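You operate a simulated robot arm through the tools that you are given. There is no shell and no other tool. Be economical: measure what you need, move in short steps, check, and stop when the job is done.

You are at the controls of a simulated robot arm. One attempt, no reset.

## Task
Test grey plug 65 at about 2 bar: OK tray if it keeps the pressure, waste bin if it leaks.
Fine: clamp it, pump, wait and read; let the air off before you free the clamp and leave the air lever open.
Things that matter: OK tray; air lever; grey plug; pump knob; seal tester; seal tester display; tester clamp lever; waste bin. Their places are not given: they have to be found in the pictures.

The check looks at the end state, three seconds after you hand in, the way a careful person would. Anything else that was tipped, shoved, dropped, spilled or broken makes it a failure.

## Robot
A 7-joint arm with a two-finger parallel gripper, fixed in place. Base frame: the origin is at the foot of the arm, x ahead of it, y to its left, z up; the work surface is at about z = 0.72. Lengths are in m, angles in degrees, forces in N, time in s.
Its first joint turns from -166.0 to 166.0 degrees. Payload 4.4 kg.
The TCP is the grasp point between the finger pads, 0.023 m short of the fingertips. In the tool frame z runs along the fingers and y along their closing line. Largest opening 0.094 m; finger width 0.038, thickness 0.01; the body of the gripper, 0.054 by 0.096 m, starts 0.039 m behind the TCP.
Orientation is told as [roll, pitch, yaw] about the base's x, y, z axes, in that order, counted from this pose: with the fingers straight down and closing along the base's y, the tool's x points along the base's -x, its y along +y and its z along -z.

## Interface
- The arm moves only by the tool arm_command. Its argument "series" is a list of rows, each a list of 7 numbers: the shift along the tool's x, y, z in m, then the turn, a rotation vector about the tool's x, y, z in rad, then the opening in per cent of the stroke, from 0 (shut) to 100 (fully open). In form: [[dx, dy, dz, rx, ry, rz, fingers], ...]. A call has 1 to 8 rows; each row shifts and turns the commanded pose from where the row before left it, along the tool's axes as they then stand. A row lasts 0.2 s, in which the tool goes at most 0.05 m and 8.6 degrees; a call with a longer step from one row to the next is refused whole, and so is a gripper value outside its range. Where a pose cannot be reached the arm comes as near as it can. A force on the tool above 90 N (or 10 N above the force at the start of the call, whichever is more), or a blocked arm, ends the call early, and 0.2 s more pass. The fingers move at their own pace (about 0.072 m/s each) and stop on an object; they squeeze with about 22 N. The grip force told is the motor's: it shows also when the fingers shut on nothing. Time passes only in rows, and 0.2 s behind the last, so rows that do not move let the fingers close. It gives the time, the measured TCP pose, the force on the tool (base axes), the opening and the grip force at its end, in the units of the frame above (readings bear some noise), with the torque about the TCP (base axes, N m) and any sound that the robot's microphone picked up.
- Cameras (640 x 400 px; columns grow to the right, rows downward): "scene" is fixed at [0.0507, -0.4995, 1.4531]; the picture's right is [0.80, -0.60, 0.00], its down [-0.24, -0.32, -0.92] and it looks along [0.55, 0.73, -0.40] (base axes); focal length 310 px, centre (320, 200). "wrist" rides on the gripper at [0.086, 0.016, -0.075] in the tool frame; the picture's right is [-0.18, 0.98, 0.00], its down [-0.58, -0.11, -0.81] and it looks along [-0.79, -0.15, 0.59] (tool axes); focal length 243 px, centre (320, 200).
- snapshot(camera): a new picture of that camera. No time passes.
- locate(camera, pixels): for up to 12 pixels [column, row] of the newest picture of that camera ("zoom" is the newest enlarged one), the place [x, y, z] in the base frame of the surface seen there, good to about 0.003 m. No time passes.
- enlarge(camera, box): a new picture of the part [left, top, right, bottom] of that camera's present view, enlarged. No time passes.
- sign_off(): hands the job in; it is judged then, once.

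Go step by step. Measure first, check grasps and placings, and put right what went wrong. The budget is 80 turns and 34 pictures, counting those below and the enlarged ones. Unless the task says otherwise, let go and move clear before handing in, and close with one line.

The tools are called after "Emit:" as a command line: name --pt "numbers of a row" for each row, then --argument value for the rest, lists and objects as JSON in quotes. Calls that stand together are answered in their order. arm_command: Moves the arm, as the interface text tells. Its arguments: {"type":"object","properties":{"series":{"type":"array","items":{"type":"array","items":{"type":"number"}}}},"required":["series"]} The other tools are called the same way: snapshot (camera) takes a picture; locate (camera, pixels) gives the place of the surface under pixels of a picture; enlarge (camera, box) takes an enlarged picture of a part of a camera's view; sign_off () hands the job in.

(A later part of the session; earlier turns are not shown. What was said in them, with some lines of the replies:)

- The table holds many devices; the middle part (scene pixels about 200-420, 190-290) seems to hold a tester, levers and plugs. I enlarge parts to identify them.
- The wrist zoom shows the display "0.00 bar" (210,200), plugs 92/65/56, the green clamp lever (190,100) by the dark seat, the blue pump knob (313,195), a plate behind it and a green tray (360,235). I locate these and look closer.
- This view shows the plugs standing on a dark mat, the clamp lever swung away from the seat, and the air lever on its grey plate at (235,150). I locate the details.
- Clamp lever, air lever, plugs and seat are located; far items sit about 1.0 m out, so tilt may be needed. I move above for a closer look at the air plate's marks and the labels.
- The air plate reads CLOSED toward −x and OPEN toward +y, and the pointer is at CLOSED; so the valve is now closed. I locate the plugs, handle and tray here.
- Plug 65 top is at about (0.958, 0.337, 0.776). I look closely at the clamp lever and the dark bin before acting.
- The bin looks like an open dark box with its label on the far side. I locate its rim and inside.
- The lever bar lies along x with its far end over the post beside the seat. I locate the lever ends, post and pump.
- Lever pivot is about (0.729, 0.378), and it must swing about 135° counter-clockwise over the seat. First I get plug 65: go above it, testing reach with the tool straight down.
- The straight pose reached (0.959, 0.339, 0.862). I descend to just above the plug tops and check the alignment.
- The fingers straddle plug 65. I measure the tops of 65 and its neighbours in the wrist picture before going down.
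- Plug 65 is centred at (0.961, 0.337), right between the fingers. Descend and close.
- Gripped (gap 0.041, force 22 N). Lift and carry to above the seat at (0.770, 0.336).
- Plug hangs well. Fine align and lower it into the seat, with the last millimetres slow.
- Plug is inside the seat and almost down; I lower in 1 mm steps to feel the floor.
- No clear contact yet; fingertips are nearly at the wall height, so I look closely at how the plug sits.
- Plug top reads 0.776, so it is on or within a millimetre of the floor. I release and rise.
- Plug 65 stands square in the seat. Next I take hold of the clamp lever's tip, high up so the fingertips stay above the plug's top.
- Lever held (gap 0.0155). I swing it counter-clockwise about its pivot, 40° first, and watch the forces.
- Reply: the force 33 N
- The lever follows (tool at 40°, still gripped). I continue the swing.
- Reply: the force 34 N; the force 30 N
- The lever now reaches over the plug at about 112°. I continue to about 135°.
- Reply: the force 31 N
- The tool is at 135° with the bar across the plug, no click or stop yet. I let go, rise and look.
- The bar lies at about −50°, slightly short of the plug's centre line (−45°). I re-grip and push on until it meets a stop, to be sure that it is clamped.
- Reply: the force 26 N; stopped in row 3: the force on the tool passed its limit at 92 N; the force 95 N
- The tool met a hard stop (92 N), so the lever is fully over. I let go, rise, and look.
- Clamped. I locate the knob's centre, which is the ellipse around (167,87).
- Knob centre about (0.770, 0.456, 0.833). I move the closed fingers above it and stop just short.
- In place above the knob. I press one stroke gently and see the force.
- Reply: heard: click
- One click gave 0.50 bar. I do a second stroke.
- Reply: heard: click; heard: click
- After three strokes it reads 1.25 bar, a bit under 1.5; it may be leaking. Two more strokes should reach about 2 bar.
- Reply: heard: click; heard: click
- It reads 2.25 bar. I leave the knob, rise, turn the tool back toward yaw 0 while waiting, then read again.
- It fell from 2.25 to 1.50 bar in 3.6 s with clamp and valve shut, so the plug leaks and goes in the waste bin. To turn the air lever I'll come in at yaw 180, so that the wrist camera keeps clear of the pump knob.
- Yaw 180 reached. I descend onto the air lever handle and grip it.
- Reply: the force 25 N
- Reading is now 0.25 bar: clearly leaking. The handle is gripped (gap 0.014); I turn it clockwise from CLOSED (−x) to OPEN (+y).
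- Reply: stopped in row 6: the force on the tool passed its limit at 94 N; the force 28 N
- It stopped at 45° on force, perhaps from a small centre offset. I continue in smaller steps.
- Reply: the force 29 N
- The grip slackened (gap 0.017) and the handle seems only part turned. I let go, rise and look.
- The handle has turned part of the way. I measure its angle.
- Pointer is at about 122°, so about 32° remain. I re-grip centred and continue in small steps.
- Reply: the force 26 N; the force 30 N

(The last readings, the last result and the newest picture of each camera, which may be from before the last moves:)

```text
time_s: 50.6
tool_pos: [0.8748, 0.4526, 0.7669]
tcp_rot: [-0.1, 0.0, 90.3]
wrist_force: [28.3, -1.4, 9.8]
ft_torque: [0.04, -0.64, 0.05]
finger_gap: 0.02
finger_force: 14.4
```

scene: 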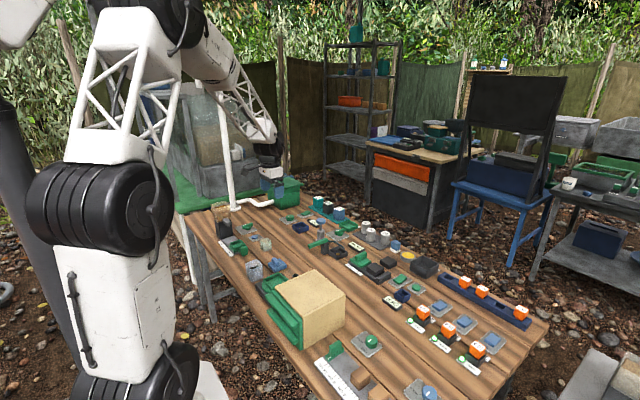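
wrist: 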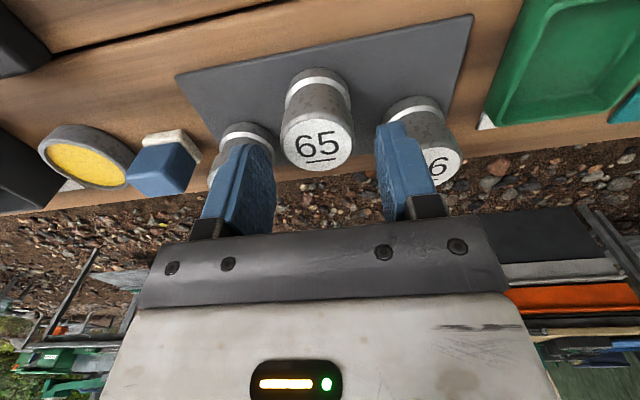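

Turned to yaw 90. I let go, rise and check the pointer.

Emit:
arm_command --pt "0 0 0 0 0 0 40" --pt "0 0 0 0 0 0 40" --pt "0 0 -0.04 0 0 0 40" --pt "0 0 -0.05 0 0 0 40" --pt "0 0 -0.04 0 0 0 40"

Emit:
enlarge --camera "scene" --box '[320, 220, 368, 250]'

Emit:
locate --camera "zoom" --pixels '[[190, 110], [320, 180], [260, 140], [230, 125], [300, 165], [200, 120]]'

```text
time_s: 51.8
tool_pos: [0.8746, 0.4554, 0.8952]
tcp_rot: [0.1, 0.1, 90.4]
wrist_force: [0.0, 0.2, -0.9]
ft_torque: [0.03, -0.01, 0.01]
finger_gap: 0.0377
finger_force: 0.0
```

```text
13.33 times, centred on (344, 235) of scene
```

zoom: 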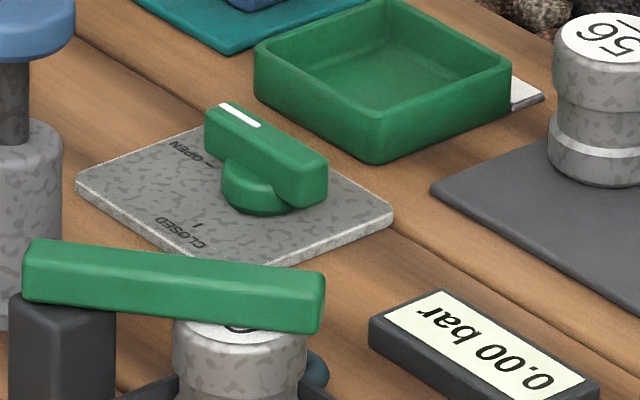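

```text
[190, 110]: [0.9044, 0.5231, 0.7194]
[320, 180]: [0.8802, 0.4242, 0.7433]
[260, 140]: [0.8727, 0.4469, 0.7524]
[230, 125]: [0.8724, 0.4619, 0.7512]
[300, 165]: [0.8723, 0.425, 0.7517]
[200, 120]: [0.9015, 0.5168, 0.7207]
```

Pointer now lies along +y at OPEN and the display reads 0.00 bar. Now I go to the clamp lever's tip at its angle (yaw about 130) to swing it back.

Emit:
arm_command --pt "0.0324 0.0251 0 0 0 0 40" --pt "0.0324 0.0251 0 0 0 0 40" --pt "0.0324 0.0251 0 0 0 0 40" --pt "0.0324 0.0251 0 0 0 0 40" --pt "0 0 0 0 0 -0.138 40" --pt "0 0 0 0 0 -0.138 40" --pt "0 0 0 0 0 -0.138 40" --pt "0 0 0 0 0 -0.138 40"

Emit:
arm_command --pt "0 0 0 0 0 -0.138 40" --pt "0 0 0 0 0 0 40"

```text
time_s: 53.6
tool_pos: [0.7745, 0.3232, 0.8958]
tcp_rot: [0.1, 0.0, 122.1]
wrist_force: [0.1, -0.8, -1.4]
ft_torque: [-0.03, -0.01, -0.03]
finger_gap: 0.0377
finger_force: 0.1
```

```text
time_s: 54.2
tool_pos: [0.7756, 0.3229, 0.8966]
tcp_rot: [0.1, 0.1, 130.1]
wrist_force: [-0.1, 0.8, 0.3]
ft_torque: [0.02, -0.01, -0.04]
finger_gap: 0.0377
finger_force: 0.1
```

Aligned. Descend, grip, and start the swing back.

Emit:
arm_command --pt "0 0 0.045 0 0 0 40" --pt "0 0 0.034 0 0 0 40" --pt "0 0 0.01 0 0 0 40" --pt "0 0 0 0 0 0 40" --pt "0 0 0 0 0 0 5" --pt "0 0 0 0 0 0 5"

Emit:
arm_command --pt "-0.0007 0.0098 0 0 0 0.14 5" --pt "-0.0007 0.0098 0 0 0 0.14 5" --pt "-0.0007 0.0098 0 0 0 0.14 5" --pt "-0.0007 0.0098 0 0 0 0.14 5"

```text
time_s: 55.6
tool_pos: [0.7756, 0.3232, 0.8067]
tcp_rot: [0.0, 0.1, 130.0]
wrist_force: [17.1, 13.9, -11.8]
ft_torque: [0.26, -0.34, -1.55]
finger_gap: 0.0172
finger_force: 44.9
```

```text
time_s: 56.6
tool_pos: [0.7398, 0.3064, 0.8072]
tcp_rot: [-0.1, 0.0, 97.8]
wrist_force: [15.6, 31.0, -10.0]
ft_torque: [0.51, -0.3, -1.34]
finger_gap: 0.0167
finger_force: 45.2
```

Emit:
arm_command --pt "-0.0007 0.0098 0 0 0 0.14 5" --pt "-0.0007 0.0098 0 0 0 0.14 5" --pt "-0.0007 0.0098 0 0 0 0.14 5" --pt "-0.0007 0.0098 0 0 0 0.14 5" --pt "-0.0007 0.0098 0 0 0 0.14 5" --pt "-0.0007 0.0098 0 0 0 0.14 5"

Emit:
arm_command --pt "-0.0007 0.0098 0 0 0 0.14 5" --pt "-0.0007 0.0098 0 0 0 0.14 5" --pt "-0.0007 0.0098 0 0 0 0.14 5" --pt "-0.0007 0.0098 0 0 0 0.14 5" --pt "-0.0007 0.0098 0 0 0 0.14 5" --pt "-0.0005 0.0065 0 0 0 0.09 5"

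```text
time_s: 58.0
tool_pos: [0.6848, 0.3236, 0.8085]
tcp_rot: [0.0, 0.1, 49.6]
wrist_force: [33.1, 13.1, -5.0]
ft_torque: [0.28, -0.64, -1.07]
finger_gap: 0.0157
finger_force: 44.9
```

```text
time_s: 59.4
tool_pos: [0.6585, 0.371, 0.8087]
tcp_rot: [-0.1, 0.2, 4.4]
wrist_force: [-14.3, 18.4, 3.9]
ft_torque: [0.38, 0.3, 1.49]
finger_gap: 0.0158
finger_force: 45.7
```

Lever is nearly back at its start. A last 4°, then let go, rise, and look.

Emit:
arm_command --pt "-0.0003 0.0055 0 0 0 0.077 5" --pt "0 0 0 0 0 0 40" --pt "0 0 0 0 0 0 40" --pt "0 0 -0.04 0 0 0 58" --pt "0 0 -0.04 0 0 0 58"

Emit:
enlarge --camera "scene" --box '[300, 220, 364, 260]'

Emit:
locate --camera "zoom" --pixels '[[380, 233], [335, 235], [430, 235], [380, 215], [380, 255], [140, 230], [255, 195]]'

```text
time_s: 60.6
tool_pos: [0.6602, 0.3743, 0.8884]
tcp_rot: [-0.1, 0.1, 0.1]
wrist_force: [0.9, -0.1, -1.2]
ft_torque: [0.0, 0.0, 0.02]
finger_gap: 0.0546
finger_force: 0.1
```

```text
10.00 times, centred on (332, 240) of scene
```

zoom: 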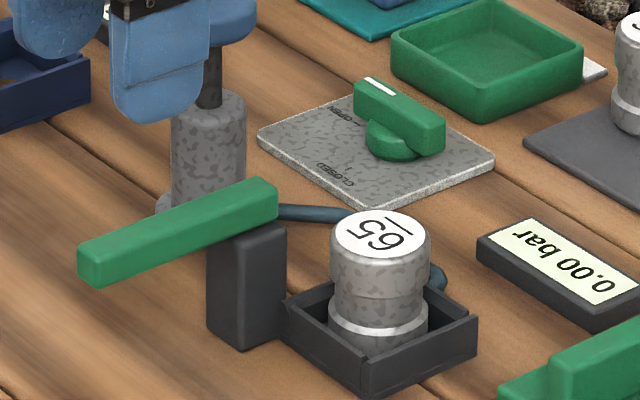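

```text
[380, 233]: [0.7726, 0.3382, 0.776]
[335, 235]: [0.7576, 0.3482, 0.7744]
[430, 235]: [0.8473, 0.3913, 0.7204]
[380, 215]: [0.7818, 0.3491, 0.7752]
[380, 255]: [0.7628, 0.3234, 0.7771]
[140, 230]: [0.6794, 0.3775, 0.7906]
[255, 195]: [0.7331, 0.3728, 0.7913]
```

Lever is back, and plug 65 stands free at (0.771, 0.337). I pick it up.

Emit:
arm_command --pt "-0.037 -0.0125 0 0 0 0 60" --pt "-0.037 -0.0125 0 0 0 0 60" --pt "-0.037 -0.0125 0 0 0 0 60" --pt "0 0 0.045 0 0 0 60" --pt "0 0 0.045 0 0 0 60" --pt "0 0 0.034 0 0 0 60" --pt "0 0 0 0 0 0 60"

Emit:
arm_command --pt "0 0 0 0 0 0 20" --pt "0 0 0 0 0 0 20" --pt "0 0 0 0 0 0 20"

```text
time_s: 62.2
tool_pos: [0.7704, 0.3364, 0.7639]
tcp_rot: [0.1, 0.1, 0.1]
wrist_force: [0.2, -0.1, -0.9]
ft_torque: [0.03, -0.01, 0.01]
finger_gap: 0.0564
finger_force: 0.0
```

```text
time_s: 63.0
tool_pos: [0.7705, 0.3375, 0.7651]
tcp_rot: [-0.1, 0.1, 0.2]
wrist_force: [-0.3, -0.6, -0.2]
ft_torque: [-0.03, 0.02, -0.05]
finger_gap: 0.041
finger_force: 22.1
```

Gripped again. Lift and carry over to the bin, centre about (0.961, 0.050).

Emit:
arm_command --pt "0 0 -0.03 0 0 0 20" --pt "0 0 -0.045 0 0 0 20" --pt "0 0 -0.045 0 0 0 20"

Emit:
arm_command --pt "-0.0238 -0.0359 0 0 0 0 20" --pt "-0.0238 -0.0359 0 0 0 0 20" --pt "-0.0238 -0.0359 0 0 0 0 20" --pt "-0.0238 -0.0359 0 0 0 0 20" --pt "-0.0238 -0.0359 0 0 0 0 20" --pt "-0.0238 -0.0359 0 0 0 0 20" --pt "-0.0238 -0.0359 0 0 0 0 20" --pt "-0.0238 -0.0359 0 0 0 0 20"

Emit:
snapshot --camera "wrist"

```text
time_s: 63.8
tool_pos: [0.7687, 0.338, 0.884]
tcp_rot: [0.0, 0.2, 0.2]
wrist_force: [-0.1, -1.2, -2.1]
ft_torque: [0.03, -0.04, -0.03]
finger_gap: 0.041
finger_force: 22.2
```

```text
time_s: 65.6
tool_pos: [0.9609, 0.0513, 0.8833]
tcp_rot: [-0.1, 0.0, 0.2]
wrist_force: [0.4, -0.2, -0.1]
ft_torque: [0.0, 0.01, 0.01]
finger_gap: 0.0408
finger_force: 22.1
```

```text
2 pictures are left
```

wrist: 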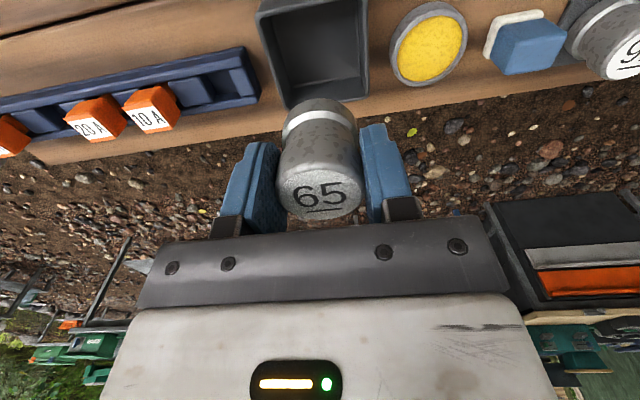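

Plug 65 hangs before the bin. I measure the bin's rim from this view to centre it.

Emit:
locate --camera "wrist" --pixels '[[258, 12], [290, 104], [366, 95], [366, 5], [270, 10], [361, 60], [278, 70], [320, 60], [262, 40], [367, 45]]'

```text
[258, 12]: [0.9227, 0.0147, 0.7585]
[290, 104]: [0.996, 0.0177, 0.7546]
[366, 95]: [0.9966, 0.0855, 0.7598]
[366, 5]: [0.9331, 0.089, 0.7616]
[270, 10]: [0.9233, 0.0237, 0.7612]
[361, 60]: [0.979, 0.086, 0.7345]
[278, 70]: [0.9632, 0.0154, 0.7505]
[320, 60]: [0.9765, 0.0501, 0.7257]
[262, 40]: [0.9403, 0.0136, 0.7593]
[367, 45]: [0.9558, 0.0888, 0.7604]
```

Bin centre is (0.9605, 0.051), right under the plug. I lower until the fingertips are just above the rim, release and rise.

Emit:
arm_command --pt "0 0 0.04 0 0 0 20" --pt "0 0 0.035 0 0 0 20" --pt "0 0 0.02 0 0 0 20" --pt "0 0 0 0 0 0 20" --pt "0 0 0 0 0 0 20"

Emit:
arm_command --pt "0 0 0 0 0 0 65" --pt "0 0 0 0 0 0 65" --pt "0 0 -0.03 0 0 0 65" --pt "0 0 -0.05 0 0 0 65" --pt "0.03 0 -0.04 0 0 0 65" --pt "0.045 0 -0.01 0 0 0 65" --pt "0.045 0 0 0 0 0 65" --pt "0.04 0 0 0 0 0 65"

Emit:
snapshot --camera "wrist"

```text
time_s: 66.8
tool_pos: [0.9601, 0.053, 0.7877]
tcp_rot: [0.1, 0.1, 0.0]
wrist_force: [-0.2, -0.2, -1.0]
ft_torque: [-0.02, 0.01, 0.01]
finger_gap: 0.041
finger_force: 22.3
```

```text
time_s: 68.6
tool_pos: [0.8013, 0.0527, 0.9209]
tcp_rot: [0.0, 0.1, 0.1]
wrist_force: [-0.1, -0.7, -0.5]
ft_torque: [-0.02, -0.02, 0.02]
finger_gap: 0.061
finger_force: 0.0
```

```text
1 pictures are left
```

wrist: 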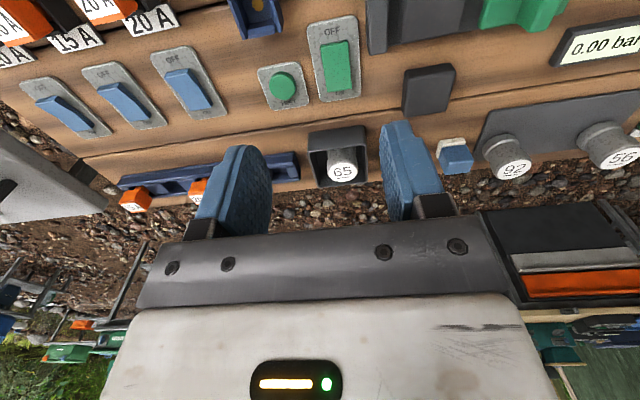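

Plug 65 stands in the bin (wrist pixel 342,165). I take one last overall check of the scene.

Emit:
enlarge --camera "scene" --box '[300, 205, 460, 305]'

```text
4.00 times, centred on (380, 255) of scene
```

zoom: 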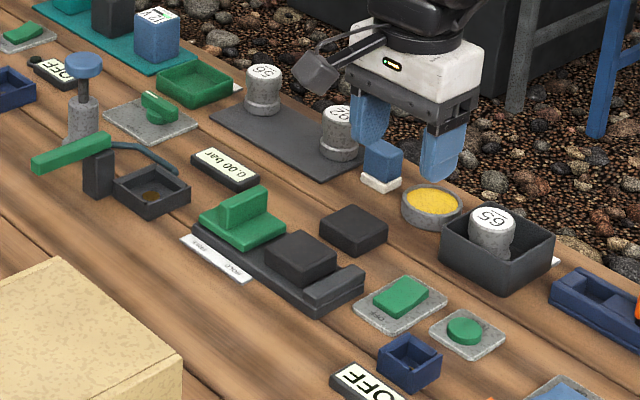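

Plug 65 is in the bin, the clamp lever is back, the air lever is at OPEN, the display reads 0.00 bar and nothing else has moved. I hand in.

Emit:
sign_off

```text
The job is handed in.
```

Plug 65 leaked, falling from 2.25 to 1.50 bar in about 4 s and to 0.25 bar by about 11 s, so it went into the dark bin, whose label I could not read. The air is off, the clamp is free and the air lever is open.
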